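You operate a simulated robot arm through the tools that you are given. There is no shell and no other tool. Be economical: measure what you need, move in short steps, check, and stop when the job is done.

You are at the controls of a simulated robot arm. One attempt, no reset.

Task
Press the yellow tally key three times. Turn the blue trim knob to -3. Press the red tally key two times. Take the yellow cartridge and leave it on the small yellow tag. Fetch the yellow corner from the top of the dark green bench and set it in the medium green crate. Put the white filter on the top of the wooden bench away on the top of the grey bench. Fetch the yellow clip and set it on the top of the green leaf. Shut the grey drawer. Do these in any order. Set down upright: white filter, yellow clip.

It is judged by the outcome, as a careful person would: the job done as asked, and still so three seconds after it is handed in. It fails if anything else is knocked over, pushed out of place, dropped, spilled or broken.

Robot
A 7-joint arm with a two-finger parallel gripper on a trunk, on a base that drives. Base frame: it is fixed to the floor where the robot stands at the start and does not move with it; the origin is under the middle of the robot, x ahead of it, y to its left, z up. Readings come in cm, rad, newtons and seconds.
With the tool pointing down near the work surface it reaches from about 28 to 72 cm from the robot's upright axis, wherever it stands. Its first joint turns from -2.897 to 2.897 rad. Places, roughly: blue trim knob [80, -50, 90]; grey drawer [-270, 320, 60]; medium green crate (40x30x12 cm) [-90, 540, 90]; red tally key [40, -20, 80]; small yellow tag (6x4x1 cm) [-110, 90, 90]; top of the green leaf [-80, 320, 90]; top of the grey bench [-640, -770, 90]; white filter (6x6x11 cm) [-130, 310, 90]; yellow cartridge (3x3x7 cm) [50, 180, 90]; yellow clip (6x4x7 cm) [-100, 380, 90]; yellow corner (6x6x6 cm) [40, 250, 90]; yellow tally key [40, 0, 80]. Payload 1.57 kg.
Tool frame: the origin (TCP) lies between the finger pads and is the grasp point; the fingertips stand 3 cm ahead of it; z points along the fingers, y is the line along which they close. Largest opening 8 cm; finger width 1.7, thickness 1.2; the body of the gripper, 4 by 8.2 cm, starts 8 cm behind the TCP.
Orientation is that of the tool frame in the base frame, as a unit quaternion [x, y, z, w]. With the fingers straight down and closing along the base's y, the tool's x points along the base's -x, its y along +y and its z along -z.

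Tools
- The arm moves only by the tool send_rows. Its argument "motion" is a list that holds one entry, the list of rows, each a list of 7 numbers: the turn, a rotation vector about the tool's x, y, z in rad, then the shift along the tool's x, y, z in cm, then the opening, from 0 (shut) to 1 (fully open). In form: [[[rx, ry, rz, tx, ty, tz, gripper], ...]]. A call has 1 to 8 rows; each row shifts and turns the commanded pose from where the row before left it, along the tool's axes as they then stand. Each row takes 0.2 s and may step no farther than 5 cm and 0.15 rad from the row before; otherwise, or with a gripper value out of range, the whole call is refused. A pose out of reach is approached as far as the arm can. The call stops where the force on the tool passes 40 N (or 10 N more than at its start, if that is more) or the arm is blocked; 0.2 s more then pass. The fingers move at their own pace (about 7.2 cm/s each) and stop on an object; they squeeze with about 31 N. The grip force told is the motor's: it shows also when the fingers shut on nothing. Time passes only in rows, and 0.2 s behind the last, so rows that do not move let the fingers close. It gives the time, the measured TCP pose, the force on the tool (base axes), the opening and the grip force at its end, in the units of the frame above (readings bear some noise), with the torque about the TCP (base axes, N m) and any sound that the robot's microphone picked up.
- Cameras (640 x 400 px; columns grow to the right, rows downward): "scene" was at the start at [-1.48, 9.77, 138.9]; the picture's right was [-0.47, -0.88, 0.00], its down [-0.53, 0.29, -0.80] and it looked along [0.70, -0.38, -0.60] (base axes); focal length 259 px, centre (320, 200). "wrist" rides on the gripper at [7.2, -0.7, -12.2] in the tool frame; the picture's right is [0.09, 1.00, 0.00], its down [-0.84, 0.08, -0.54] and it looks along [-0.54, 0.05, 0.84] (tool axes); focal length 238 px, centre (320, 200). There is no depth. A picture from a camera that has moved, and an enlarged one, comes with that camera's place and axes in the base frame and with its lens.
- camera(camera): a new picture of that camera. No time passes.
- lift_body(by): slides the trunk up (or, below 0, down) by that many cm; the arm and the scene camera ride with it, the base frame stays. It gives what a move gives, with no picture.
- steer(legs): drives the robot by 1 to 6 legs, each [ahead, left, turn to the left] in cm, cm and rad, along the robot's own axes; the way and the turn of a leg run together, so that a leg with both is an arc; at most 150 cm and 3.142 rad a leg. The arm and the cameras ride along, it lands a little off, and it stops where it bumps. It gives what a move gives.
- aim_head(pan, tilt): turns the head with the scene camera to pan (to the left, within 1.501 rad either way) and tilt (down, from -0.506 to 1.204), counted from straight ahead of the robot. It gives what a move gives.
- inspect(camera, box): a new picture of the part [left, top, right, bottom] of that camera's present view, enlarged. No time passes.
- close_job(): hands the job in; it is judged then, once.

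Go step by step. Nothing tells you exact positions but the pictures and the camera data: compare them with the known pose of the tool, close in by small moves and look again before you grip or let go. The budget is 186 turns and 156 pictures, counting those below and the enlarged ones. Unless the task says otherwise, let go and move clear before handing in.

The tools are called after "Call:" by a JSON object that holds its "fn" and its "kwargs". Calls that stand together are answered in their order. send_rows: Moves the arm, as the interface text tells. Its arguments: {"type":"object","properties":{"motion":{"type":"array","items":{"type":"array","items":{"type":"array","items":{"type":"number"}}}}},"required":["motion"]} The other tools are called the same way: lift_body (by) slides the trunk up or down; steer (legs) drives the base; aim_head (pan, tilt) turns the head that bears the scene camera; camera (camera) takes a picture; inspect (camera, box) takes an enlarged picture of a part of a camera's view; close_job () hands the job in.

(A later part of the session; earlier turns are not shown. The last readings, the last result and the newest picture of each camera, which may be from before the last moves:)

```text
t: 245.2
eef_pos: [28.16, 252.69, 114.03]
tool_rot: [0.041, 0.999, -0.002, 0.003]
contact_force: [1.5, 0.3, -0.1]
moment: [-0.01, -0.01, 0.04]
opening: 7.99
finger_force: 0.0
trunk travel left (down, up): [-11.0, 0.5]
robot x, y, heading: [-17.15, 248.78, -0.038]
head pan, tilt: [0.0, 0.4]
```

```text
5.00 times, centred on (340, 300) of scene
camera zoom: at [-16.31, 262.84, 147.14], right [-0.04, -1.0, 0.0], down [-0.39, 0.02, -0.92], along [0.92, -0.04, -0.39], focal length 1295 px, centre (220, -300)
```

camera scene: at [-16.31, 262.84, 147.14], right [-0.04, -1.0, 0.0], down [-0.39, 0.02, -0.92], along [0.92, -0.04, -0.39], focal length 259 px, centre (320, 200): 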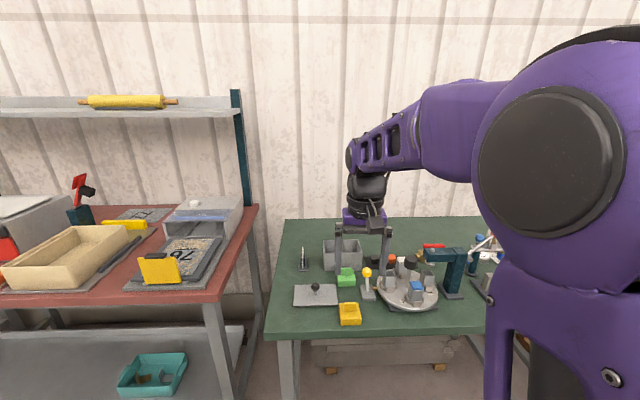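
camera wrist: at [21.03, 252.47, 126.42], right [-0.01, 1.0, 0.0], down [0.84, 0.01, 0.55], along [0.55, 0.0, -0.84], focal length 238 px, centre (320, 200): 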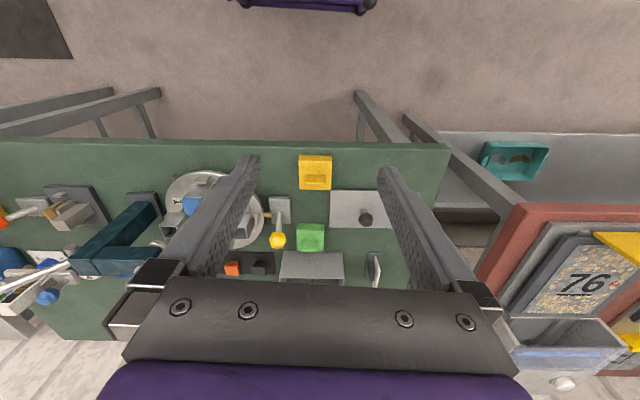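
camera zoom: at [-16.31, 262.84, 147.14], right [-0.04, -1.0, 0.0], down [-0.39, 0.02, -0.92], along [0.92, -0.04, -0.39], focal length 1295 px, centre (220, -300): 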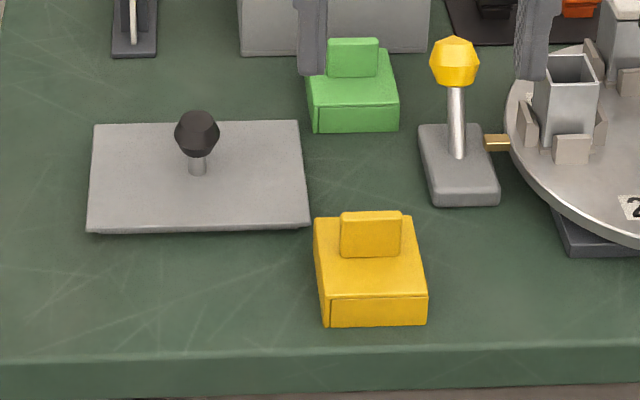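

The corner is a 6×6 block with a tab on top: tab top centre about (41.6, 251.5, 89.7), 3.6 cm wide along y. I'll move above it, level yaw, and descend partway.

Call:
{"fn": "send_rows", "kwargs": {"motion": [[[0, 0, -0.082, 0, 0, 0, 0.75], [0, 0, 0, -4.5, -0.4, 1, 0.75], [0, 0, 0, -4.5, -0.4, 2, 0.75], [0, 0, 0, -4.4, -0.4, 2, 0.75], [0, 0, 0, 0, 0, 4, 0.75], [0, 0, 0, 0, 0, 4, 0.75], [0, 0, 0, 0, 0, 4, 0.75]]]}}

Call:
{"fn": "camera", "kwargs": {"camera": "wrist"}}

Call:
{"fn": "inspect", "kwargs": {"camera": "scene", "box": [290, 220, 410, 340]}}

```text
t: 246.8
eef_pos: [41.71, 251.24, 96.93]
tool_rot: [0.0, 1.0, -0.001, 0.004]
contact_force: [0.3, -0.3, 0.5]
moment: [-0.02, 0.0, 0.01]
opening: 6.02
finger_force: 0.0
trunk travel left (down, up): [-11.0, 0.5]
robot x, y, heading: [-17.04, 249.49, -0.043]
head pan, tilt: [0.0, 0.4]
```

```text
47 pictures are left
camera wrist: at [34.46, 250.59, 109.28], right [-0.09, 1.0, 0.0], down [0.83, 0.08, 0.55], along [0.55, 0.05, -0.84], focal length 238 px, centre (320, 200)
```

wrist: 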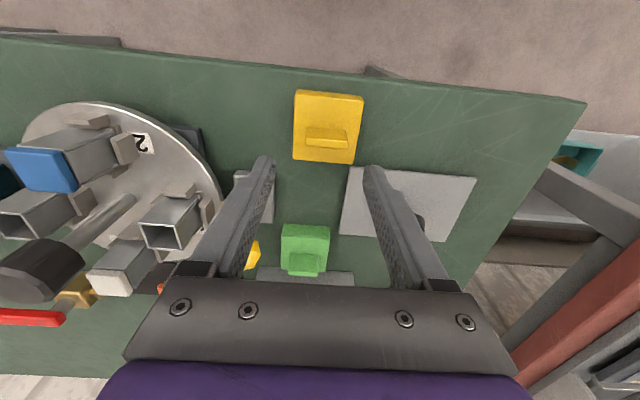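

```text
3.33 times, centred on (350, 280) of scene
camera zoom: at [-16.31, 262.84, 147.14], right [-0.04, -1.0, 0.0], down [-0.39, 0.02, -0.92], along [0.92, -0.04, -0.39], focal length 863 px, centre (220, -67)
```

zoom: 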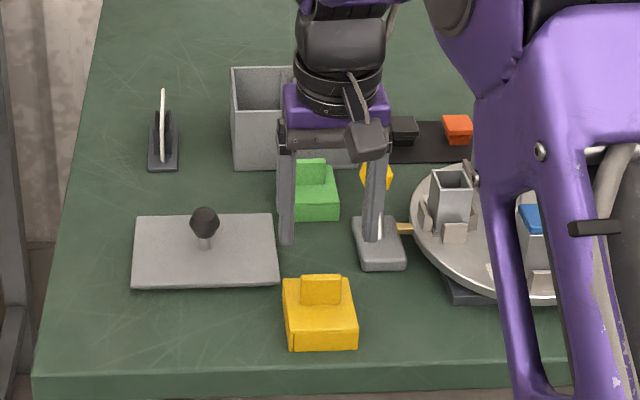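

Call:
{"fn": "send_rows", "kwargs": {"motion": [[[0, 0, 0, 0, 0.35, 3, 0.75], [0, 0, 0, 0, 0, 2.9, 0.75], [0, 0, 0, 0, 0, 0, 0], [0, 0, 0, 0, 0, 0, 0], [0, 0, 0, 0, 0, 0, 0]]]}}

Call:
{"fn": "inspect", "kwargs": {"camera": "wrist", "box": [220, 80, 420, 220]}}

```text
t: 248.0
eef_pos: [41.74, 251.84, 91.13]
tool_rot: [0.0, 1.0, -0.002, 0.004]
contact_force: [0.0, -1.1, 0.1]
moment: [0.03, 0.03, 0.0]
opening: 3.48
finger_force: 30.6
trunk travel left (down, up): [-11.0, 0.5]
robot x, y, heading: [-16.96, 248.99, -0.044]
head pan, tilt: [0.0, 0.4]
```

```text
2.86 times, centred on (320, 150) of wrist
camera zoom: at [34.58, 251.08, 103.49], right [-0.09, 1.0, 0.0], down [0.83, 0.08, 0.55], along [0.54, 0.05, -0.84], focal length 681 px, centre (320, 343)
```

zoom: 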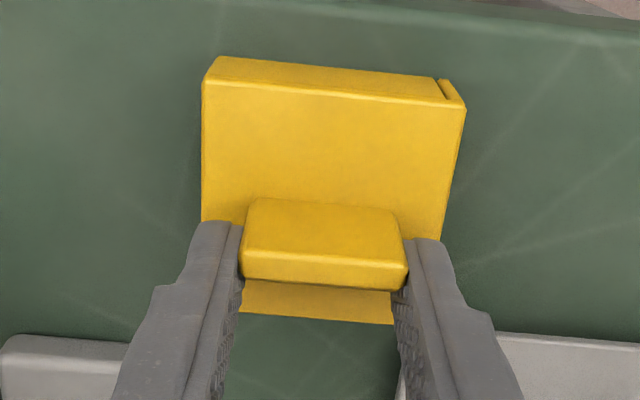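

Gripped the tab. Lifting and retracting, then driving to the crate bench.

Call:
{"fn": "send_rows", "kwargs": {"motion": [[[0, 0, 0, 0, 0, -1.5, 0], [0, 0, 0, 0, 0, -4, 0], [0, 0, 0, 0, 0, -4.5, 0], [0, 0, 0, 0, 0, -4.5, 0], [0, 0, 0, 0, 0, -4.5, 0], [0, 0, 0, 0, 0, -4.5, 0], [0, 0, 0, 4.5, 0, -1, 0], [0, 0, 0, 4.5, 0, 0, 0]]]}}

Call:
{"fn": "steer", "kwargs": {"legs": [[0, 0, 1.6]]}}

Call:
{"fn": "camera", "kwargs": {"camera": "scene"}}

```text
t: 249.8
eef_pos: [32.45, 251.77, 115.44]
tool_rot: [0.0, 1.0, -0.002, 0.004]
contact_force: [-0.2, -0.3, -1.0]
moment: [-0.03, 0.0, -0.02]
opening: 3.44
finger_force: 30.3
trunk travel left (down, up): [-11.0, 0.5]
robot x, y, heading: [-17.21, 248.94, -0.038]
head pan, tilt: [0.0, 0.4]
```

```text
t: 254.2
eef_pos: [-21.74, 298.32, 115.41]
tool_rot: [0.721, -0.692, -0.001, -0.004]
contact_force: [0.1, 0.7, -0.6]
moment: [0.05, 0.02, -0.03]
opening: 3.47
finger_force: 31.5
trunk travel left (down, up): [-11.0, 0.5]
robot x, y, heading: [-17.02, 249.04, 1.567]
head pan, tilt: [0.0, 0.4]
```

```text
44 pictures are left
camera scene: at [-31.14, 249.14, 147.14], right [1.0, 0.0, 0.0], down [0.0, -0.39, -0.92], along [0.0, 0.92, -0.39], focal length 259 px, centre (320, 200)
```

scene: 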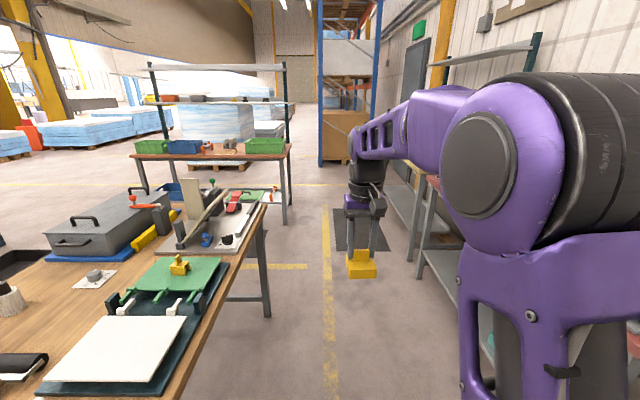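

The right-hand green crate near (-87, 530) matches. I'll drive up the aisle and face it from its open right end.

Call:
{"fn": "steer", "kwargs": {"legs": [[145, 0, 0], [138, 0, 0], [0, 0, 1.571]]}}

Call:
{"fn": "camera", "kwargs": {"camera": "scene"}}

```text
t: 271.8
eef_pos: [-65.5, 525.09, 115.51]
tool_rot: [1.0, 0.024, -0.004, -0.002]
contact_force: [-0.4, 0.4, -0.2]
moment: [0.01, -0.01, 0.02]
opening: 3.48
finger_force: 31.0
trunk travel left (down, up): [-11.0, 0.5]
robot x, y, heading: [-16.33, 530.29, -3.136]
head pan, tilt: [0.0, 0.4]
```

```text
43 pictures are left
camera scene: at [-16.61, 516.11, 147.14], right [-0.01, 1.0, 0.0], down [0.39, 0.0, -0.92], along [-0.92, 0.0, -0.39], focal length 259 px, centre (320, 200)
```

scene: 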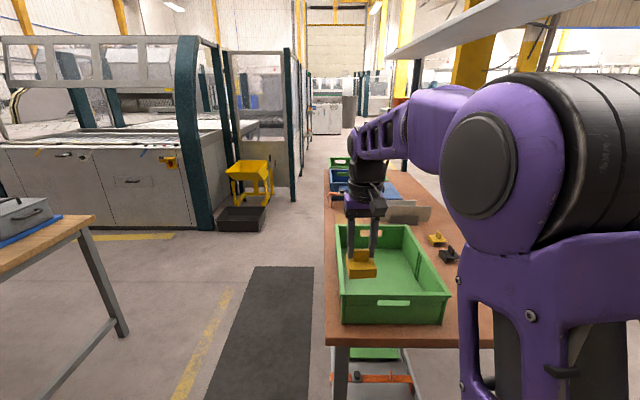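

The crate spans about x -103…-66, y 521…549. I'll advance 8 cm, move the corner over its middle and lower.

Call:
{"fn": "steer", "kwargs": {"legs": [[8, 0, 0]]}}

Call:
{"fn": "send_rows", "kwargs": {"motion": [[[0, 0, 0, -3.4, -3.4, 0, 0], [0, 0, 0, -3.4, -3.4, 0, 0], [0, 0, 0, -3.4, -3.4, 0, 0], [0, 0, 0, 0, 0, 4, 0], [0, 0, 0, 0, 0, 4, 0], [0, 0, 0, 0, 0, 4, 0]]]}}

Call:
{"fn": "camera", "kwargs": {"camera": "wrist"}}

Call:
{"fn": "inspect", "kwargs": {"camera": "scene", "box": [310, 200, 470, 340]}}

```text
t: 272.9
eef_pos: [-73.44, 525.04, 115.43]
tool_rot: [1.0, 0.023, -0.004, -0.001]
contact_force: [-0.8, 0.0, -0.5]
moment: [0.01, 0.0, -0.02]
opening: 3.47
finger_force: 30.5
trunk travel left (down, up): [-11.0, 0.5]
robot x, y, heading: [-24.01, 530.64, -3.138]
head pan, tilt: [0.0, 0.4]
```

```text
t: 274.3
eef_pos: [-84.13, 534.91, 103.76]
tool_rot: [1.0, 0.024, -0.004, -0.002]
contact_force: [-0.7, 0.4, -0.7]
moment: [-0.02, -0.03, 0.0]
opening: 3.47
finger_force: 30.8
trunk travel left (down, up): [-11.0, 0.5]
robot x, y, heading: [-24.17, 530.2, -3.138]
head pan, tilt: [0.0, 0.4]
```

```text
42 pictures are left
camera wrist: at [-76.83, 535.63, 116.01], right [0.14, -0.99, 0.0], down [-0.83, -0.12, 0.55], along [-0.54, -0.07, -0.84], focal length 238 px, centre (320, 200)
```

wrist: 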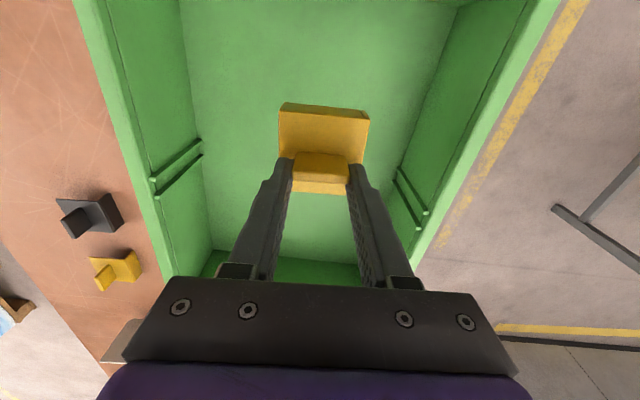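

```text
2.86 times, centred on (390, 270) of scene
camera zoom: at [-24.44, 516.07, 147.14], right [-0.01, 1.0, 0.0], down [0.39, 0.0, -0.92], along [-0.92, -0.01, -0.39], focal length 740 px, centre (120, 0)
```

zoom: 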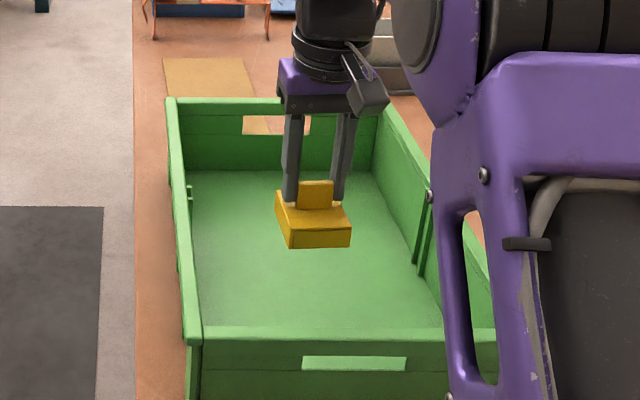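

Call:
{"fn": "send_rows", "kwargs": {"motion": [[[0, 0, 0, 0, 0, 2, 0], [0, 0, 0, 0, 0, 1.5, 0], [0, 0, 0, 0, 0, 0.5, 0], [0, 0, 0, 0, 0, 0.5, 0], [0, 0, 0, 0, 0, 0.3, 0]]]}}

Call:
{"fn": "send_rows", "kwargs": {"motion": [[[0, 0, 0, 0, 0, 0.3, 0], [0, 0, 0, 0, 0, 0.3, 0]]]}}

Call:
{"fn": "inspect", "kwargs": {"camera": "scene", "box": [310, 200, 470, 340]}}

```text
t: 275.5
eef_pos: [-84.19, 534.86, 98.76]
tool_rot: [1.0, 0.024, -0.003, -0.002]
contact_force: [0.5, -0.7, 0.0]
moment: [0.0, -0.01, -0.01]
opening: 3.46
finger_force: 30.3
trunk travel left (down, up): [-11.0, 0.5]
robot x, y, heading: [-24.06, 530.42, -3.138]
head pan, tilt: [0.0, 0.4]
```

```text
t: 276.1
eef_pos: [-84.17, 534.83, 98.15]
tool_rot: [1.0, 0.023, -0.003, -0.001]
contact_force: [0.0, -0.2, -0.2]
moment: [0.0, -0.02, 0.02]
opening: 3.48
finger_force: 31.5
trunk travel left (down, up): [-11.0, 0.5]
robot x, y, heading: [-23.99, 529.94, -3.134]
head pan, tilt: [0.0, 0.4]
```

```text
2.86 times, centred on (390, 270) of scene
camera zoom: at [-24.44, 516.07, 147.14], right [-0.01, 1.0, 0.0], down [0.39, 0.0, -0.92], along [-0.92, -0.01, -0.39], focal length 740 px, centre (120, 0)
```

zoom: 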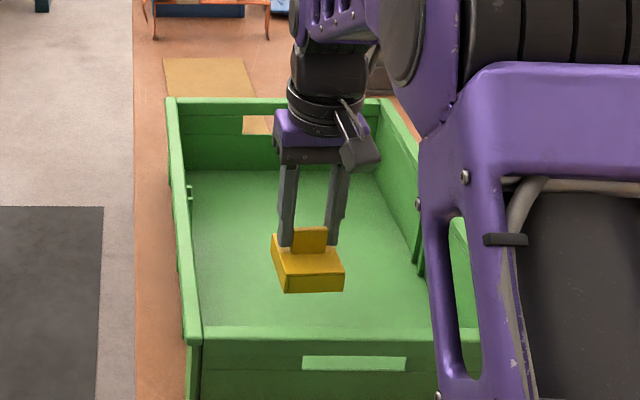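

Call:
{"fn": "send_rows", "kwargs": {"motion": [[[0, 0, 0, 0, 0, 0.4, 0], [0, 0, 0, 0, 0, 0.3, 0], [0, 0, 0, 0, 0, 0.3, 0], [0, 0, 0, 0, 0, 0.2, 0]]]}}

Call:
{"fn": "send_rows", "kwargs": {"motion": [[[0, 0, 0, 0, 0, 0.2, 0], [0, 0, 0, 0, 0, 0.2, 0]]]}}

Call:
{"fn": "send_rows", "kwargs": {"motion": [[[0, 0, 0, 0, 0, 0.2, 0], [0, 0, 0, 0, 0, 0.2, 0]]]}}

```text
t: 277.1
eef_pos: [-84.25, 534.79, 97.0]
tool_rot: [1.0, 0.024, -0.002, -0.002]
contact_force: [-0.4, -0.2, -0.2]
moment: [-0.01, -0.01, -0.02]
opening: 3.46
finger_force: 31.3
trunk travel left (down, up): [-11.0, 0.5]
robot x, y, heading: [-24.18, 529.9, -3.138]
head pan, tilt: [0.0, 0.4]
```

```text
t: 277.7
eef_pos: [-84.2, 535.02, 96.55]
tool_rot: [1.0, 0.023, -0.002, -0.002]
contact_force: [-0.8, -0.1, -0.3]
moment: [0.01, 0.03, -0.01]
opening: 3.47
finger_force: 30.5
trunk travel left (down, up): [-11.0, 0.5]
robot x, y, heading: [-24.01, 530.48, -3.137]
head pan, tilt: [0.0, 0.4]
```

```text
t: 278.3
eef_pos: [-84.15, 534.95, 96.08]
tool_rot: [1.0, 0.022, -0.004, -0.002]
contact_force: [-0.2, -0.6, -0.4]
moment: [0.02, 0.04, 0.01]
opening: 3.49
finger_force: 31.0
trunk travel left (down, up): [-11.0, 0.5]
robot x, y, heading: [-24.28, 530.21, -3.136]
head pan, tilt: [0.0, 0.4]
```

Call:
{"fn": "send_rows", "kwargs": {"motion": [[[0, 0, 0, 0, 0, 0.2, 0], [0, 0, 0, 0, 0, 0.2, 0]]]}}

Call:
{"fn": "send_rows", "kwargs": {"motion": [[[0, 0, 0, 0, 0, 0.2, 0], [0, 0, 0, 0, 0, 0.2, 0]]]}}

Call:
{"fn": "inspect", "kwargs": {"camera": "scene", "box": [350, 240, 430, 310]}}

```text
t: 278.9
eef_pos: [-83.96, 534.77, 95.71]
tool_rot: [1.0, 0.023, -0.003, -0.002]
contact_force: [-0.7, -0.4, -0.4]
moment: [0.01, -0.02, 0.0]
opening: 3.46
finger_force: 30.8
trunk travel left (down, up): [-11.0, 0.5]
robot x, y, heading: [-23.97, 530.02, -3.14]
head pan, tilt: [0.0, 0.4]
```

```text
t: 279.5
eef_pos: [-84.1, 534.85, 95.35]
tool_rot: [1.0, 0.025, -0.002, -0.002]
contact_force: [-0.3, 0.0, 0.0]
moment: [0.01, -0.01, -0.02]
opening: 3.48
finger_force: 30.6
trunk travel left (down, up): [-11.0, 0.5]
robot x, y, heading: [-23.94, 530.0, -3.138]
head pan, tilt: [0.0, 0.4]
```

```text
5.71 times, centred on (390, 275) of scene
camera zoom: at [-24.44, 516.07, 147.14], right [-0.01, 1.0, 0.0], down [0.39, 0.0, -0.92], along [-0.92, -0.01, -0.39], focal length 1480 px, centre (-80, -229)
```

zoom: 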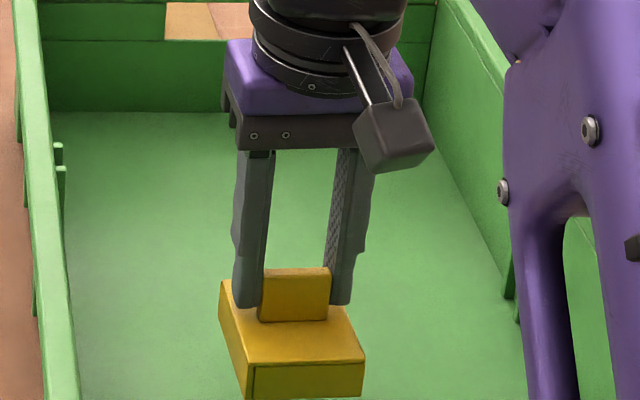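

Call:
{"fn": "send_rows", "kwargs": {"motion": [[[0, 0, 0, 0, 0, 0.3, 0], [0, 0, 0, 0, 0, 0.3, 0], [0, 0, 0, 0, 0, 0.2, 0]]]}}

Call:
{"fn": "send_rows", "kwargs": {"motion": [[[0, 0, 0, 0, 0, 0.3, 0], [0, 0, 0, 0, 0, 0.2, 0]]]}}

Call:
{"fn": "send_rows", "kwargs": {"motion": [[[0, 0, 0, 0, 0, 0.3, 0], [0, 0, 0, 0, 0, 0.2, 0]]]}}

```text
t: 280.3
eef_pos: [-84.2, 534.96, 94.62]
tool_rot: [1.0, 0.024, -0.003, -0.002]
contact_force: [0.2, 0.7, -0.3]
moment: [-0.01, 0.0, 0.0]
opening: 3.46
finger_force: 30.8
trunk travel left (down, up): [-11.0, 0.5]
robot x, y, heading: [-23.99, 530.26, -3.134]
head pan, tilt: [0.0, 0.4]
```

```text
t: 280.9
eef_pos: [-84.22, 534.76, 94.06]
tool_rot: [1.0, 0.023, -0.003, -0.001]
contact_force: [-0.4, 0.6, -0.3]
moment: [0.03, -0.04, 0.04]
opening: 3.48
finger_force: 31.0
trunk travel left (down, up): [-11.0, 0.5]
robot x, y, heading: [-24.07, 530.34, -3.141]
head pan, tilt: [0.0, 0.4]
```

```text
t: 281.5
eef_pos: [-84.17, 534.97, 93.58]
tool_rot: [1.0, 0.024, -0.003, -0.002]
contact_force: [0.5, 0.0, 0.6]
moment: [0.02, -0.02, -0.01]
opening: 3.47
finger_force: 31.1
trunk travel left (down, up): [-11.0, 0.5]
robot x, y, heading: [-24.32, 530.18, -3.131]
head pan, tilt: [0.0, 0.4]
```

Call:
{"fn": "send_rows", "kwargs": {"motion": [[[0, 0, 0, 0, 0, 0.3, 0], [0, 0, 0, 0, 0, 0.2, 0]]]}}

Call:
{"fn": "send_rows", "kwargs": {"motion": [[[0, 0, 0, 0, 0, 0.3, 0], [0, 0, 0, 0, 0, 0.2, 0]]]}}

Call:
{"fn": "inspect", "kwargs": {"camera": "scene", "box": [340, 240, 440, 330]}}

```text
t: 282.1
eef_pos: [-84.2, 534.99, 93.05]
tool_rot: [1.0, 0.023, -0.003, -0.001]
contact_force: [0.4, -0.5, -0.7]
moment: [-0.02, -0.01, -0.03]
opening: 3.48
finger_force: 30.5
trunk travel left (down, up): [-11.0, 0.5]
robot x, y, heading: [-24.4, 530.09, -3.136]
head pan, tilt: [0.0, 0.4]
```

```text
t: 282.7
eef_pos: [-84.23, 534.85, 92.51]
tool_rot: [1.0, 0.024, -0.003, -0.002]
contact_force: [0.0, 0.0, 0.0]
moment: [0.0, -0.01, -0.01]
opening: 3.47
finger_force: 31.3
trunk travel left (down, up): [-11.0, 0.5]
robot x, y, heading: [-24.18, 530.04, -3.14]
head pan, tilt: [0.0, 0.4]
```

```text
4.44 times, centred on (390, 285) of scene
camera zoom: at [-24.44, 516.07, 147.14], right [-0.01, 1.0, 0.0], down [0.39, 0.0, -0.92], along [-0.92, -0.01, -0.39], focal length 1151 px, centre (9, -178)
```

zoom: 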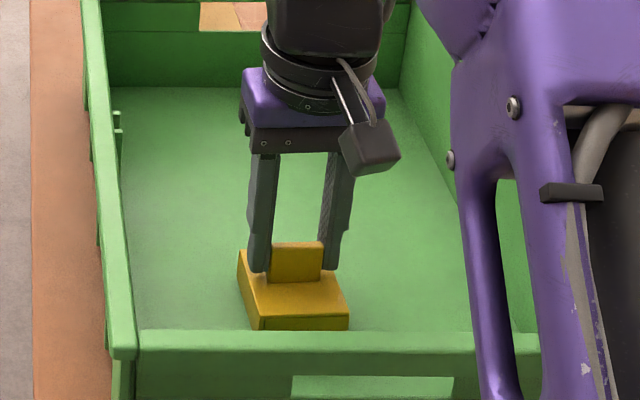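

Call:
{"fn": "send_rows", "kwargs": {"motion": [[[0, 0, 0, 0, 0, 0.3, 0], [0, 0, 0, 0, 0, 0.2, 0]]]}}

Call:
{"fn": "send_rows", "kwargs": {"motion": [[[0, 0, 0, 0, 0, 0.3, 0], [0, 0, 0, 0, 0, 0.2, 0]]]}}

Call:
{"fn": "send_rows", "kwargs": {"motion": [[[0, 0, 0, 0, 0, 0.3, 0], [0, 0, 0, 0, 0, 0.2, 0]]]}}

```text
t: 283.3
eef_pos: [-84.13, 534.9, 92.3]
tool_rot: [1.0, 0.023, -0.006, -0.001]
contact_force: [1.5, -0.6, 17.1]
moment: [-0.24, -0.69, 0.01]
opening: 3.49
finger_force: 31.4
trunk travel left (down, up): [-11.0, 0.5]
robot x, y, heading: [-24.28, 530.19, -3.139]
head pan, tilt: [0.0, 0.4]
```

```text
t: 283.9
eef_pos: [-84.2, 534.86, 91.79]
tool_rot: [1.0, 0.023, -0.006, -0.002]
contact_force: [-1.4, 0.9, 27.5]
moment: [-0.33, -0.02, -0.02]
opening: 3.48
finger_force: 31.4
trunk travel left (down, up): [-11.0, 0.5]
robot x, y, heading: [-24.21, 530.17, -3.135]
head pan, tilt: [0.0, 0.4]
```

```text
t: 284.3
eef_pos: [-84.35, 534.91, 91.74]
tool_rot: [1.0, 0.024, -0.008, -0.002]
contact_force: [2.3, 0.3, 14.6]
moment: [-0.2, -0.3, 0.01]
opening: 3.44
finger_force: 30.5
trunk travel left (down, up): [-11.0, 0.5]
robot x, y, heading: [-23.79, 530.14, -3.14]
head pan, tilt: [0.0, 0.4]
stopped in row 2: the force on the tool passed its limit at 42 N (the readings are from after the stop); the commanded pose is now the measured one
```

On the floor of the crate. Releasing and rising.

Call:
{"fn": "send_rows", "kwargs": {"motion": [[[0, 0, 0, 0, 0, -0.2, 0], [0, 0, 0, 0, 0, 0, 0.6], [0, 0, 0, 0, 0, 0, 0.6], [0, 0, 0, 0, 0, -3, 0.6], [0, 0, 0, 0, 0, -5, 0.6], [0, 0, 0, 0, 0, -5, 0.6], [0, 0, 0, 0, 0, -5, 0.6], [0, 0, 0, 0, 0, -4, 0.6]]]}}

Call:
{"fn": "inspect", "kwargs": {"camera": "scene", "box": [310, 200, 470, 340]}}

```text
t: 286.1
eef_pos: [-84.18, 534.72, 113.96]
tool_rot: [1.0, 0.023, -0.006, -0.002]
contact_force: [-0.9, -0.3, -0.3]
moment: [-0.06, -0.02, 0.01]
opening: 4.79
finger_force: 0.0
trunk travel left (down, up): [-11.0, 0.5]
robot x, y, heading: [-24.45, 530.3, -3.135]
head pan, tilt: [0.0, 0.4]
```

```text
2.86 times, centred on (390, 270) of scene
camera zoom: at [-24.44, 516.07, 147.14], right [-0.01, 1.0, 0.0], down [0.39, 0.0, -0.92], along [-0.92, -0.01, -0.39], focal length 740 px, centre (120, 0)
```

zoom: 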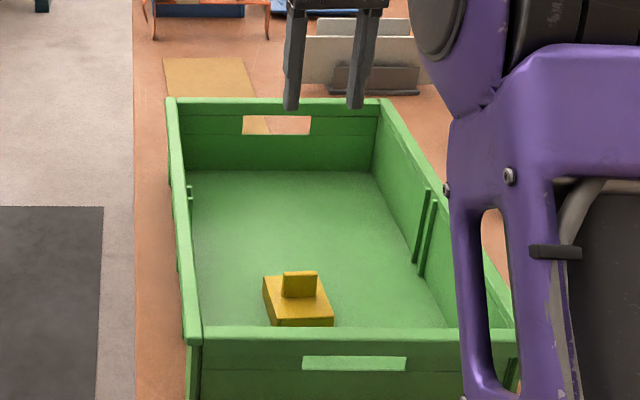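

The corner rests in the crate. Now back for the white filter via the gap between benches to the wooden bench's left side.

Call:
{"fn": "send_rows", "kwargs": {"motion": [[[0, 0, 0, 4.8, 0, 0, 0.9], [0, 0, 0, 4.8, 0, 0, 0.9], [0, 0, 0, 4.8, 0, 0, 0.9]]]}}

Call:
{"fn": "steer", "kwargs": {"legs": [[0, 90, 0], [100, 0, 0], [73, 0, 0], [0, 130, 0], [0, 0, 1.571], [0, 0, 1.571]]}}

Call:
{"fn": "camera", "kwargs": {"camera": "scene"}}

```text
t: 286.9
eef_pos: [-69.9, 535.5, 113.5]
tool_rot: [1.0, 0.024, -0.006, -0.002]
contact_force: [-0.3, -0.4, -0.5]
moment: [0.01, -0.06, 0.01]
opening: 7.23
finger_force: 0.0
trunk travel left (down, up): [-11.0, 0.5]
robot x, y, heading: [-23.95, 530.36, -3.136]
head pan, tilt: [0.0, 0.4]
```

```text
t: 324.6
eef_pos: [-149.69, 304.32, 113.59]
tool_rot: [-0.034, 0.999, -0.002, 0.005]
contact_force: [-0.4, 0.1, -0.4]
moment: [0.0, 0.02, -0.02]
opening: 7.19
finger_force: 0.0
trunk travel left (down, up): [-11.0, 0.5]
robot x, y, heading: [-195.41, 308.46, 0.029]
head pan, tilt: [0.0, 0.4]
```

```text
36 pictures are left
camera scene: at [-195.84, 322.4, 147.14], right [0.03, -1.0, 0.0], down [-0.39, -0.01, -0.92], along [0.92, 0.03, -0.39], focal length 259 px, centre (320, 200)
```

scene: 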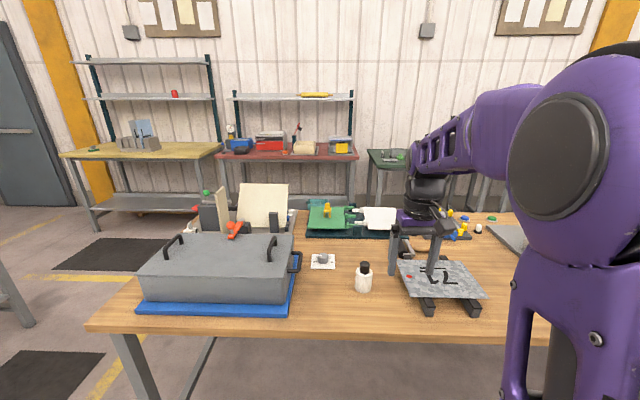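

The filter is at about (-129.3, 310.6), z 87–98. I'll move up to the bench and over it.

Call:
{"fn": "steer", "kwargs": {"legs": [[16, 0, -0.029]]}}

Call:
{"fn": "camera", "kwargs": {"camera": "wrist"}}

Call:
{"fn": "inspect", "kwargs": {"camera": "scene", "box": [300, 230, 460, 350]}}

```text
t: 326.0
eef_pos: [-133.85, 303.21, 113.35]
tool_rot: [-0.02, 1.0, -0.001, 0.004]
contact_force: [-0.2, 0.3, 0.3]
moment: [-0.01, 0.02, -0.03]
opening: 7.2
finger_force: 0.0
trunk travel left (down, up): [-11.0, 0.5]
robot x, y, heading: [-179.59, 308.86, -0.002]
head pan, tilt: [0.0, 0.4]
```

```text
35 pictures are left
camera wrist: at [-140.96, 302.16, 125.78], right [-0.13, 0.99, -0.01], down [0.83, 0.11, 0.55], along [0.55, 0.07, -0.83], focal length 238 px, centre (320, 200)
```

wrist: 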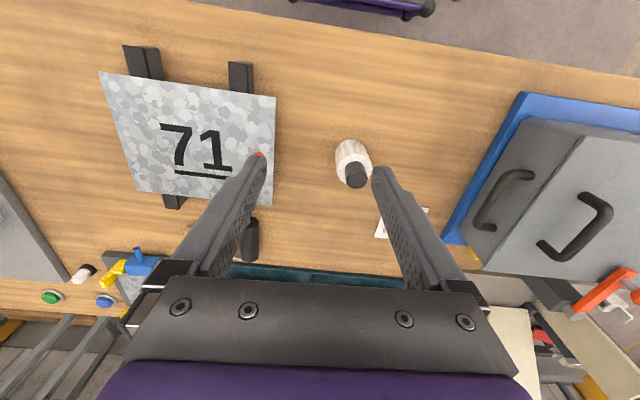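

```text
3.33 times, centred on (380, 290) of scene
camera zoom: at [-179.41, 322.62, 147.14], right [0.0, -1.0, 0.0], down [-0.39, 0.0, -0.92], along [0.92, 0.0, -0.39], focal length 863 px, centre (120, -100)
```

zoom: 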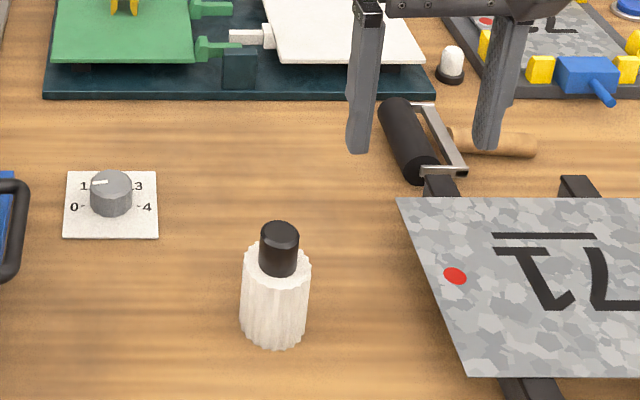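

The filter's cap top is at about (-125, 309.5, 94.8), so the bench top is near z 84. I'll move above with full opening and check alignment.

Call:
{"fn": "send_rows", "kwargs": {"motion": [[[0, 0, 0.04, 0, 0, 0, 1], [0, 0, 0, -4.3, 3.2, 0, 1], [0, 0, 0, -4.3, 3.2, 0, 1], [0, 0, 0, 0, 0, 4, 1], [0, 0, 0, 0, 0, 4, 1], [0, 0, 0, 0, 0, 4, 1]]]}}

Call:
{"fn": "camera", "kwargs": {"camera": "wrist"}}

Call:
{"fn": "inspect", "kwargs": {"camera": "scene", "box": [300, 230, 460, 350]}}

```text
refused: row 2 steps farther than a row can; nothing moved
```

```text
33 pictures are left
camera wrist: at [-140.96, 302.16, 125.78], right [-0.13, 0.99, -0.01], down [0.83, 0.11, 0.55], along [0.55, 0.07, -0.83], focal length 238 px, centre (320, 200)
```

wrist: 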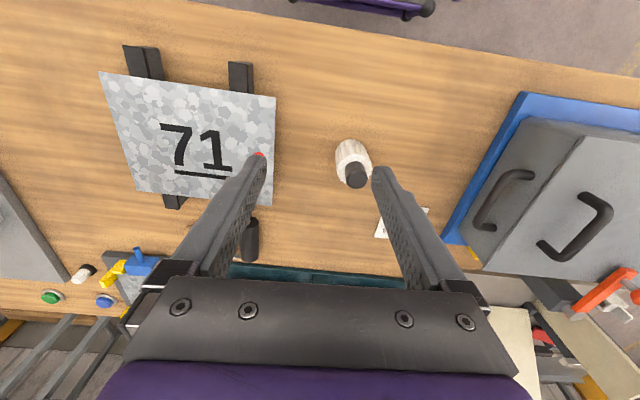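

```text
3.33 times, centred on (380, 290) of scene
camera zoom: at [-179.41, 322.62, 147.14], right [0.0, -1.0, 0.0], down [-0.39, 0.0, -0.92], along [0.92, 0.0, -0.39], focal length 863 px, centre (120, -100)
```

zoom: 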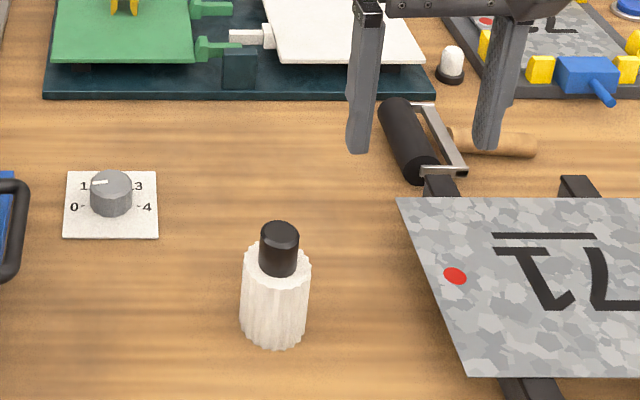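

One row was too long; I'll split the shift into three and repeat.

Call:
{"fn": "send_rows", "kwargs": {"motion": [[[0, 0, 0.04, 0, 0, 0, 1], [0, 0, 0, -2.9, 2.13, 0, 1], [0, 0, 0, -2.9, 2.13, 0, 1], [0, 0, 0, -2.9, 2.13, 0, 1], [0, 0, 0, 0, 0, 4, 1], [0, 0, 0, 0, 0, 4, 1], [0, 0, 0, 0, 0, 4, 1]]]}}

Call:
{"fn": "camera", "kwargs": {"camera": "wrist"}}

Call:
{"fn": "inspect", "kwargs": {"camera": "scene", "box": [300, 220, 460, 350]}}

```text
t: 327.6
eef_pos: [-124.81, 309.52, 101.73]
tool_rot: [0.0, 1.0, -0.002, 0.006]
contact_force: [0.0, 0.9, 0.5]
moment: [0.02, -0.01, -0.01]
opening: 8.01
finger_force: 0.0
trunk travel left (down, up): [-11.0, 0.5]
robot x, y, heading: [-179.79, 308.49, -0.002]
head pan, tilt: [0.0, 0.4]
```

```text
31 pictures are left
camera wrist: at [-132.12, 308.91, 113.95], right [-0.09, 1.0, -0.01], down [0.83, 0.08, 0.55], along [0.55, 0.05, -0.83], focal length 238 px, centre (320, 200)
```

wrist: 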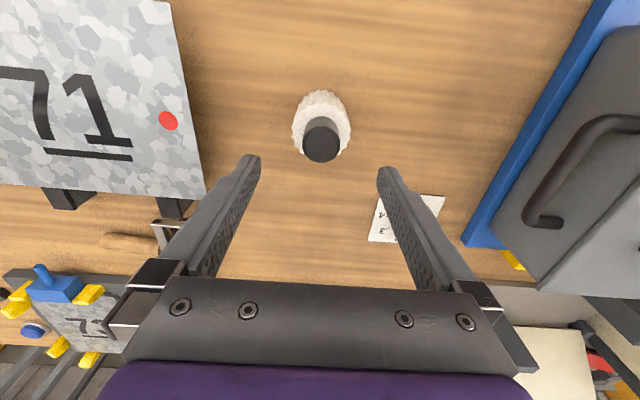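

```text
3.08 times, centred on (380, 285) of scene
camera zoom: at [-179.41, 322.62, 147.14], right [0.0, -1.0, 0.0], down [-0.39, 0.0, -0.92], along [0.92, 0.0, -0.39], focal length 797 px, centre (135, -62)
```

zoom: 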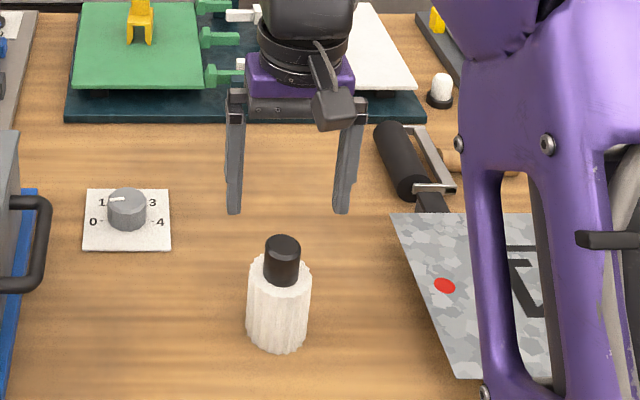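

Aligned. Descending to grip the filter body.

Call:
{"fn": "send_rows", "kwargs": {"motion": [[[0, 0, 0, 0, 0, 4, 1], [0, 0, 0, 0, 0, 4, 1], [0, 0, 0, 0, 0, 3, 1], [0, 0, 0, 0, 0, 1.5, 1], [0, 0, 0, 0, 0, 0, 1]]]}}

Call:
{"fn": "camera", "kwargs": {"camera": "wrist"}}

```text
t: 328.8
eef_pos: [-124.88, 309.51, 89.17]
tool_rot: [0.0, 1.0, -0.002, 0.005]
contact_force: [0.7, 0.1, -0.5]
moment: [0.01, 0.01, 0.0]
opening: 8.02
finger_force: 0.0
trunk travel left (down, up): [-11.0, 0.5]
robot x, y, heading: [-179.45, 308.74, 0.004]
head pan, tilt: [0.0, 0.4]
```

```text
29 pictures are left
camera wrist: at [-132.07, 308.76, 101.37], right [-0.09, 1.0, -0.01], down [0.83, 0.08, 0.55], along [0.55, 0.05, -0.83], focal length 238 px, centre (320, 200)
```

wrist: 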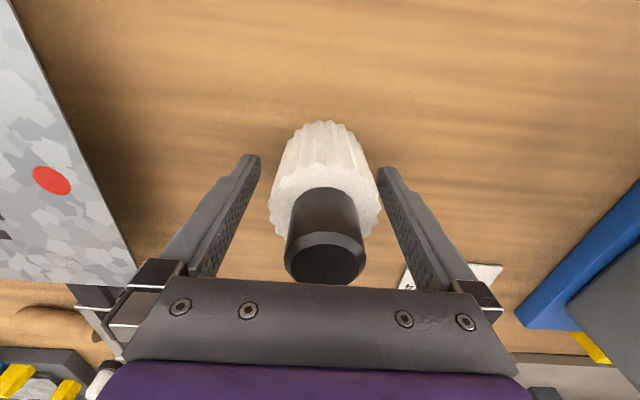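

Call:
{"fn": "send_rows", "kwargs": {"motion": [[[0, 0, 0, 0, 0, 0, 0], [0, 0, 0, 0, 0, 0, 0], [0, 0, 0, 0, 0, 0, 0]]]}}

Call:
{"fn": "send_rows", "kwargs": {"motion": [[[0, 0, 0, 0, 0, -1, 0], [0, 0, 0, 0, 0, -4, 0], [0, 0, 0, 0, 0, -4, 0], [0, 0, 0, 0, 0, -4.5, 0], [0, 0, 0, 0, 0, -4.5, 0], [0, 0, 0, 0, 0, -4.5, 0], [0, 0, 0, 4, 0, -3, 0], [0, 0, 0, 4, 0, 0, 0]]]}}

Call:
{"fn": "camera", "kwargs": {"camera": "wrist"}}

```text
t: 329.6
eef_pos: [-124.94, 309.6, 89.16]
tool_rot: [0.0, 1.0, -0.002, 0.005]
contact_force: [-1.0, 0.2, 0.3]
moment: [0.0, 0.03, 0.02]
opening: 5.27
finger_force: 31.3
trunk travel left (down, up): [-11.0, 0.5]
robot x, y, heading: [-179.3, 308.74, -0.002]
head pan, tilt: [0.0, 0.4]
```

```text
t: 331.4
eef_pos: [-133.18, 309.52, 114.44]
tool_rot: [0.001, 1.0, -0.002, 0.006]
contact_force: [0.6, -0.2, -0.5]
moment: [0.0, 0.01, -0.03]
opening: 5.28
finger_force: 30.9
trunk travel left (down, up): [-11.0, 0.5]
robot x, y, heading: [-179.78, 308.92, -0.004]
head pan, tilt: [0.0, 0.4]
```

```text
28 pictures are left
camera wrist: at [-140.37, 308.7, 126.76], right [-0.09, 1.0, -0.01], down [0.83, 0.08, 0.55], along [0.55, 0.05, -0.83], focal length 238 px, centre (320, 200)
```

wrist: 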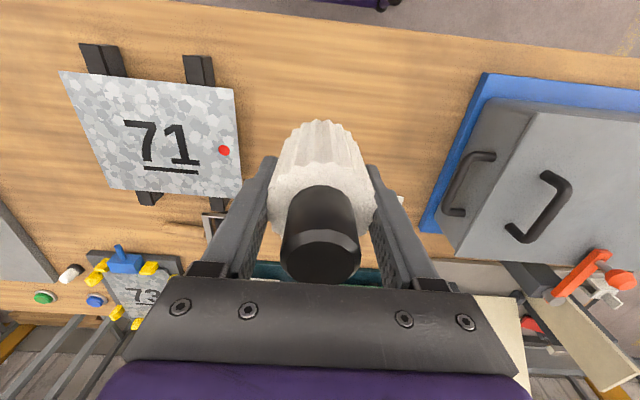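

I hold the filter. I'll drive back along the machine, then through the gap between rail and cart, in stages.

Call:
{"fn": "send_rows", "kwargs": {"motion": [[[0, 0, 0, 3, 0, -2, 0], [0, 0, 0, 2, 0, -1, 0]]]}}

Call:
{"fn": "steer", "kwargs": {"legs": [[-17, 0, 0], [0, -150, 0], [0, -90, 0], [4, 0, 0], [0, 0, -0.94]]}}

```text
t: 332.0
eef_pos: [-138.05, 309.47, 117.5]
tool_rot: [0.0, 1.0, -0.002, 0.006]
contact_force: [-0.6, -0.1, -1.1]
moment: [-0.04, 0.0, -0.02]
opening: 5.23
finger_force: 31.3
trunk travel left (down, up): [-11.0, 0.5]
robot x, y, heading: [-179.59, 308.25, -0.003]
head pan, tilt: [0.0, 0.4]
```

```text
t: 359.5
eef_pos: [-165.02, 33.36, 117.43]
tool_rot: [0.452, 0.892, -0.005, 0.004]
contact_force: [-0.1, -0.2, -0.8]
moment: [0.0, 0.01, -0.01]
opening: 5.11
finger_force: 31.2
trunk travel left (down, up): [-11.0, 0.5]
robot x, y, heading: [-190.14, 66.59, -0.937]
head pan, tilt: [0.0, 0.4]
```

Call:
{"fn": "steer", "kwargs": {"legs": [[112, -1.5, 0], [0, 0, -0.95]]}}

Call:
{"fn": "camera", "kwargs": {"camera": "scene"}}

```text
t: 367.7
eef_pos: [-137.74, -65.0, 117.43]
tool_rot: [0.813, 0.583, -0.006, 0.001]
contact_force: [0.4, -0.2, -1.1]
moment: [0.01, 0.02, 0.0]
opening: 5.1
finger_force: 31.2
trunk travel left (down, up): [-11.0, 0.5]
robot x, y, heading: [-124.78, -24.91, -1.897]
head pan, tilt: [0.0, 0.4]
```

```text
27 pictures are left
camera scene: at [-111.93, -30.37, 147.14], right [-0.95, 0.32, 0.0], down [0.13, 0.37, -0.92], along [-0.3, -0.87, -0.39], focal length 259 px, centre (320, 200)
```

scene: 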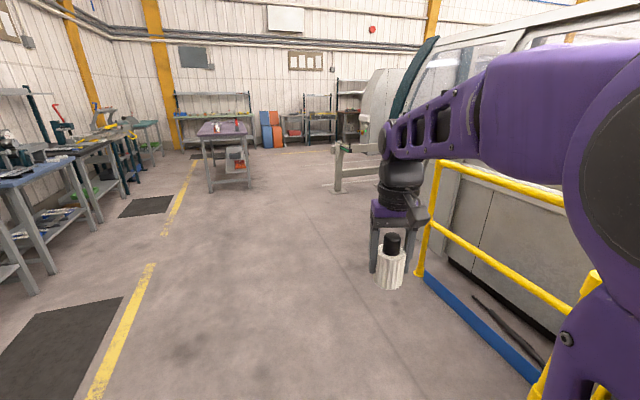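

The floor ahead is open. I'll drive on past the machine toward the far side and look again.

Call:
{"fn": "steer", "kwargs": {"legs": [[133, 5, 0], [133, 5, 0], [0, 0, -0.4]]}}

Call:
{"fn": "camera", "kwargs": {"camera": "scene"}}

```text
t: 381.9
eef_pos: [-219.95, -315.67, 117.5]
tool_rot: [0.904, 0.428, -0.005, 0.001]
contact_force: [-0.6, -0.4, -0.1]
moment: [0.0, 0.01, -0.02]
opening: 5.08
finger_force: 31.4
trunk travel left (down, up): [-11.0, 0.5]
robot x, y, heading: [-194.36, -283.35, -2.26]
head pan, tilt: [0.0, 0.4]
```

```text
26 pictures are left
camera scene: at [-183.65, -292.43, 147.14], right [-0.77, 0.63, 0.0], down [0.25, 0.3, -0.92], along [-0.58, -0.71, -0.39], focal length 259 px, centre (320, 200)
```

scene: 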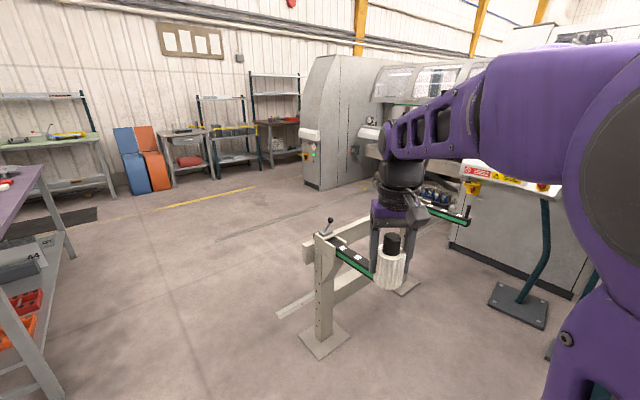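

Call:
{"fn": "inspect", "kwargs": {"camera": "scene", "box": [100, 60, 340, 210]}}

```text
2.67 times, centred on (220, 135) of scene
camera zoom: at [-183.65, -292.43, 147.14], right [-0.77, 0.63, 0.0], down [0.25, 0.3, -0.92], along [-0.58, -0.71, -0.39], focal length 690 px, centre (587, 373)
```

zoom: 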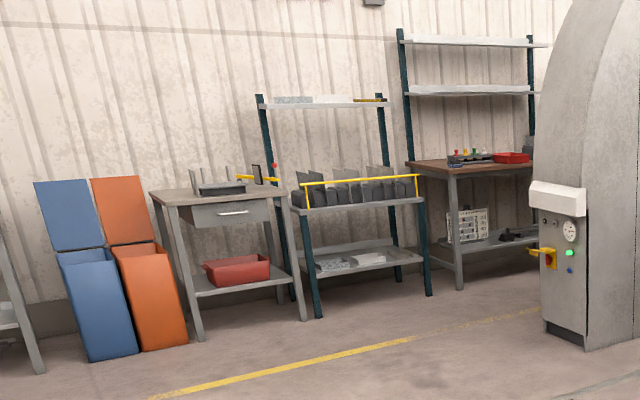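

The wall row of benches lies near y≈-770 and continues behind the lathe. I'll drive down the clear corridor at x≈-188 and turn into the passage between lathe and benches.

Call:
{"fn": "steer", "kwargs": {"legs": [[0, 0, 0.69], [150, 3, 0], [150, 3, 0], [57, 0, 0], [0, 0, -1.571], [0, 52, 0]]}}

Call:
{"fn": "camera", "kwargs": {"camera": "scene"}}

```text
refused: leg 2 is longer than a leg can be; nothing moved
```

```text
24 pictures are left
camera scene: at [-183.65, -292.43, 147.14], right [-0.77, 0.63, 0.0], down [0.25, 0.3, -0.92], along [-0.58, -0.71, -0.39], focal length 259 px, centre (320, 200)
```

scene: 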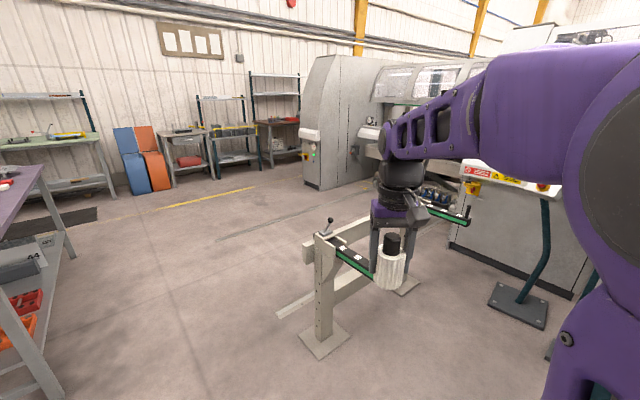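

Call:
{"fn": "steer", "kwargs": {"legs": [[0, 0, 0.69], [140, 4, 0], [145, 3, 0], [72, 0, 0], [0, 0, -1.571], [0, 50, 0]]}}

Call:
{"fn": "camera", "kwargs": {"camera": "scene"}}

```text
t: 410.2
eef_pos: [-237.54, -692.97, 117.58]
tool_rot: [1.0, -0.019, -0.006, -0.002]
contact_force: [0.3, 0.0, -0.3]
moment: [0.0, -0.03, -0.02]
opening: 5.02
finger_force: 31.1
trunk travel left (down, up): [-11.0, 0.5]
robot x, y, heading: [-195.82, -694.11, 3.1]
head pan, tilt: [0.0, 0.4]
```

```text
23 pictures are left
camera scene: at [-197.01, -708.09, 147.14], right [0.04, 1.0, 0.0], down [0.39, -0.02, -0.92], along [-0.92, 0.04, -0.39], focal length 259 px, centre (320, 200)
```

scene: 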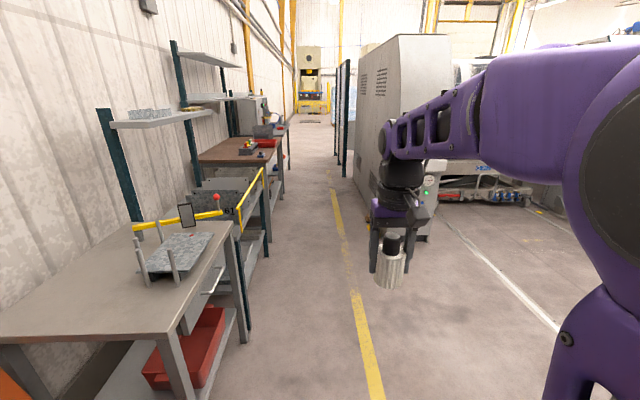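

The passage is clear. Driving ahead along it toward x≈-620.

Call:
{"fn": "steer", "kwargs": {"legs": [[0, 0, 0.04], [145, 0, 0], [145, 0, 0], [120, 0, 0]]}}

Call:
{"fn": "camera", "kwargs": {"camera": "scene"}}

```text
t: 430.4
eef_pos: [-649.29, -695.37, 117.42]
tool_rot: [1.0, 0.008, -0.006, -0.002]
contact_force: [-0.1, 0.6, -0.6]
moment: [-0.01, 0.0, 0.03]
opening: 5.09
finger_force: 31.1
trunk travel left (down, up): [-11.0, 0.5]
robot x, y, heading: [-607.87, -693.76, -3.129]
head pan, tilt: [0.0, 0.4]
```

```text
22 pictures are left
camera scene: at [-607.89, -708.16, 147.14], right [-0.02, 1.0, 0.0], down [0.39, 0.01, -0.92], along [-0.92, -0.01, -0.39], focal length 259 px, centre (320, 200)
```

scene: 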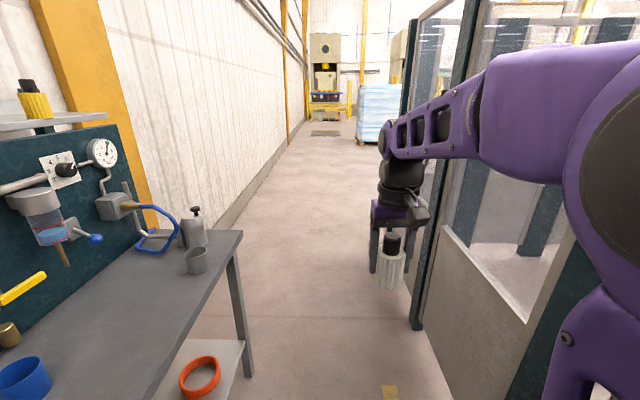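

This dark grey bench top at about (-660, -765) has free room between the blue cup and the mug. I'll go ahead 52 cm and turn to face it.

Call:
{"fn": "steer", "kwargs": {"legs": [[52, 2, 0], [0, 0, 1.558]]}}

Call:
{"fn": "camera", "kwargs": {"camera": "scene"}}

Call:
{"fn": "camera", "kwargs": {"camera": "wrist"}}

```text
t: 437.3
eef_pos: [-657.47, -738.4, 117.59]
tool_rot: [0.699, 0.715, -0.005, 0.003]
contact_force: [-0.2, -0.7, 0.2]
moment: [0.01, 0.01, -0.03]
opening: 5.08
finger_force: 30.8
trunk travel left (down, up): [-11.0, 0.5]
robot x, y, heading: [-659.14, -696.9, -1.548]
head pan, tilt: [0.0, 0.4]
```

```text
21 pictures are left
camera scene: at [-645.09, -697.03, 147.14], right [-1.0, -0.02, 0.0], down [-0.01, 0.39, -0.92], along [0.02, -0.92, -0.39], focal length 259 px, centre (320, 200)
```

scene: 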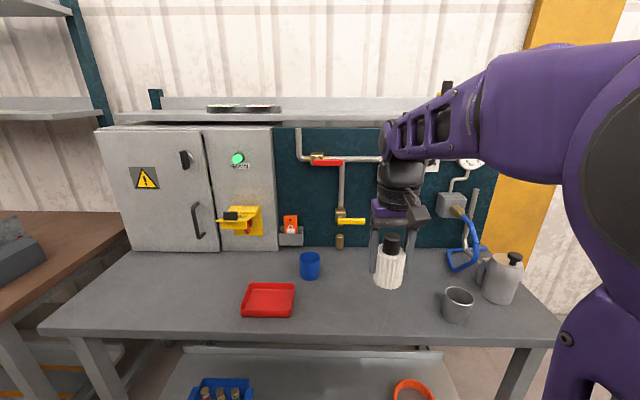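

```text
20 pictures are left
camera wrist: at [-658.05, -731.26, 129.78], right [0.99, 0.11, -0.01], down [0.1, -0.83, 0.55], along [0.06, -0.55, -0.83], focal length 238 px, centre (320, 200)
```

wrist: 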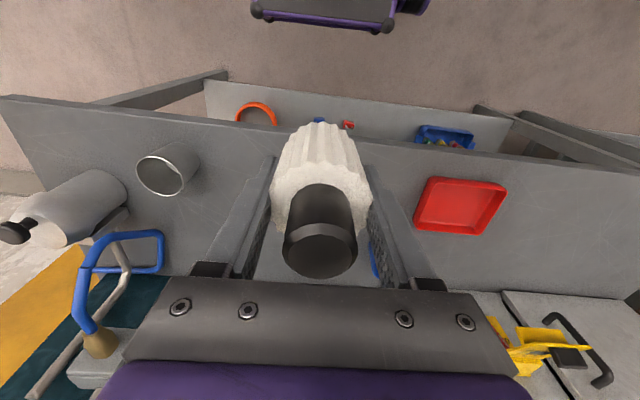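

Free spot at about (-661, -757). I'll move over it and lower partway.

Call:
{"fn": "send_rows", "kwargs": {"motion": [[[0, 0, 0, -4.6, -0.98, 0, 0], [0, 0, 0, -4.6, -0.98, 0, 0], [0, 0, 0, -4.6, -0.98, 0, 0], [0, 0, 0, -4.6, -0.98, 0, 0], [0, 0, 0, 0, 0, 4.5, 0], [0, 0, 0, 0, 0, 4.5, 0], [0, 0, 0, 0, 0, 4.5, 0], [0, 0, 0, 0, 0, 4, 0]]]}}

Call:
{"fn": "camera", "kwargs": {"camera": "scene"}}

```text
t: 439.1
eef_pos: [-660.91, -756.88, 100.3]
tool_rot: [0.699, 0.715, -0.005, 0.003]
contact_force: [1.0, 0.6, -0.2]
moment: [-0.04, -0.03, -0.03]
opening: 5.08
finger_force: 31.1
trunk travel left (down, up): [-11.0, 0.5]
robot x, y, heading: [-658.62, -697.38, -1.547]
head pan, tilt: [0.0, 0.4]
```

```text
19 pictures are left
camera scene: at [-645.09, -697.03, 147.14], right [-1.0, -0.02, 0.0], down [-0.01, 0.39, -0.92], along [0.02, -0.92, -0.39], focal length 259 px, centre (320, 200)
```

scene: 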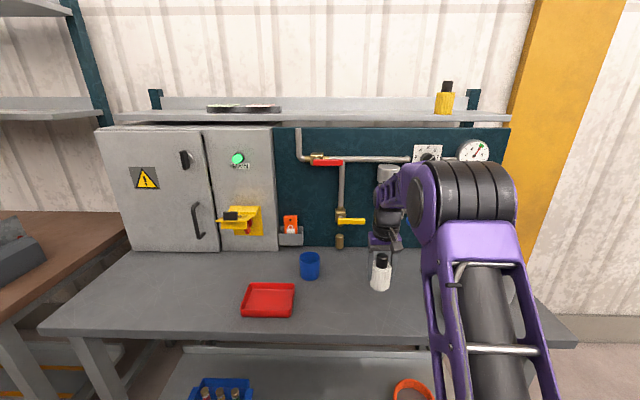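

Call:
{"fn": "send_rows", "kwargs": {"motion": [[[0, 0, 0, 0, 0, 3, 0], [0, 0, 0, 0, 0, 2, 0], [0, 0, 0, 0, 0, 1.0, 0], [0, 0, 0, 0, 0, 0.4, 0], [0, 0, 0, 0, 0, 0.3, 0], [0, 0, 0, 0, 0, 0.3, 0]]]}}

Call:
{"fn": "inspect", "kwargs": {"camera": "scene", "box": [330, 220, 440, 340]}}

```text
t: 440.5
eef_pos: [-660.88, -757.03, 93.55]
tool_rot: [0.699, 0.715, -0.008, 0.004]
contact_force: [1.6, -0.4, 26.7]
moment: [-0.11, -0.2, 0.02]
opening: 5.05
finger_force: 30.8
trunk travel left (down, up): [-11.0, 0.5]
robot x, y, heading: [-659.08, -696.7, -1.546]
head pan, tilt: [0.0, 0.4]
```

```text
3.33 times, centred on (385, 280) of scene
camera zoom: at [-645.07, -696.82, 147.15], right [-1.0, -0.02, 0.0], down [-0.01, 0.39, -0.92], along [0.02, -0.92, -0.39], focal length 863 px, centre (103, -67)
```

zoom: 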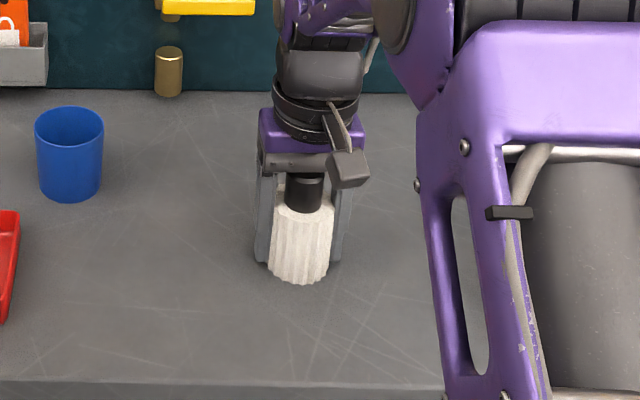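

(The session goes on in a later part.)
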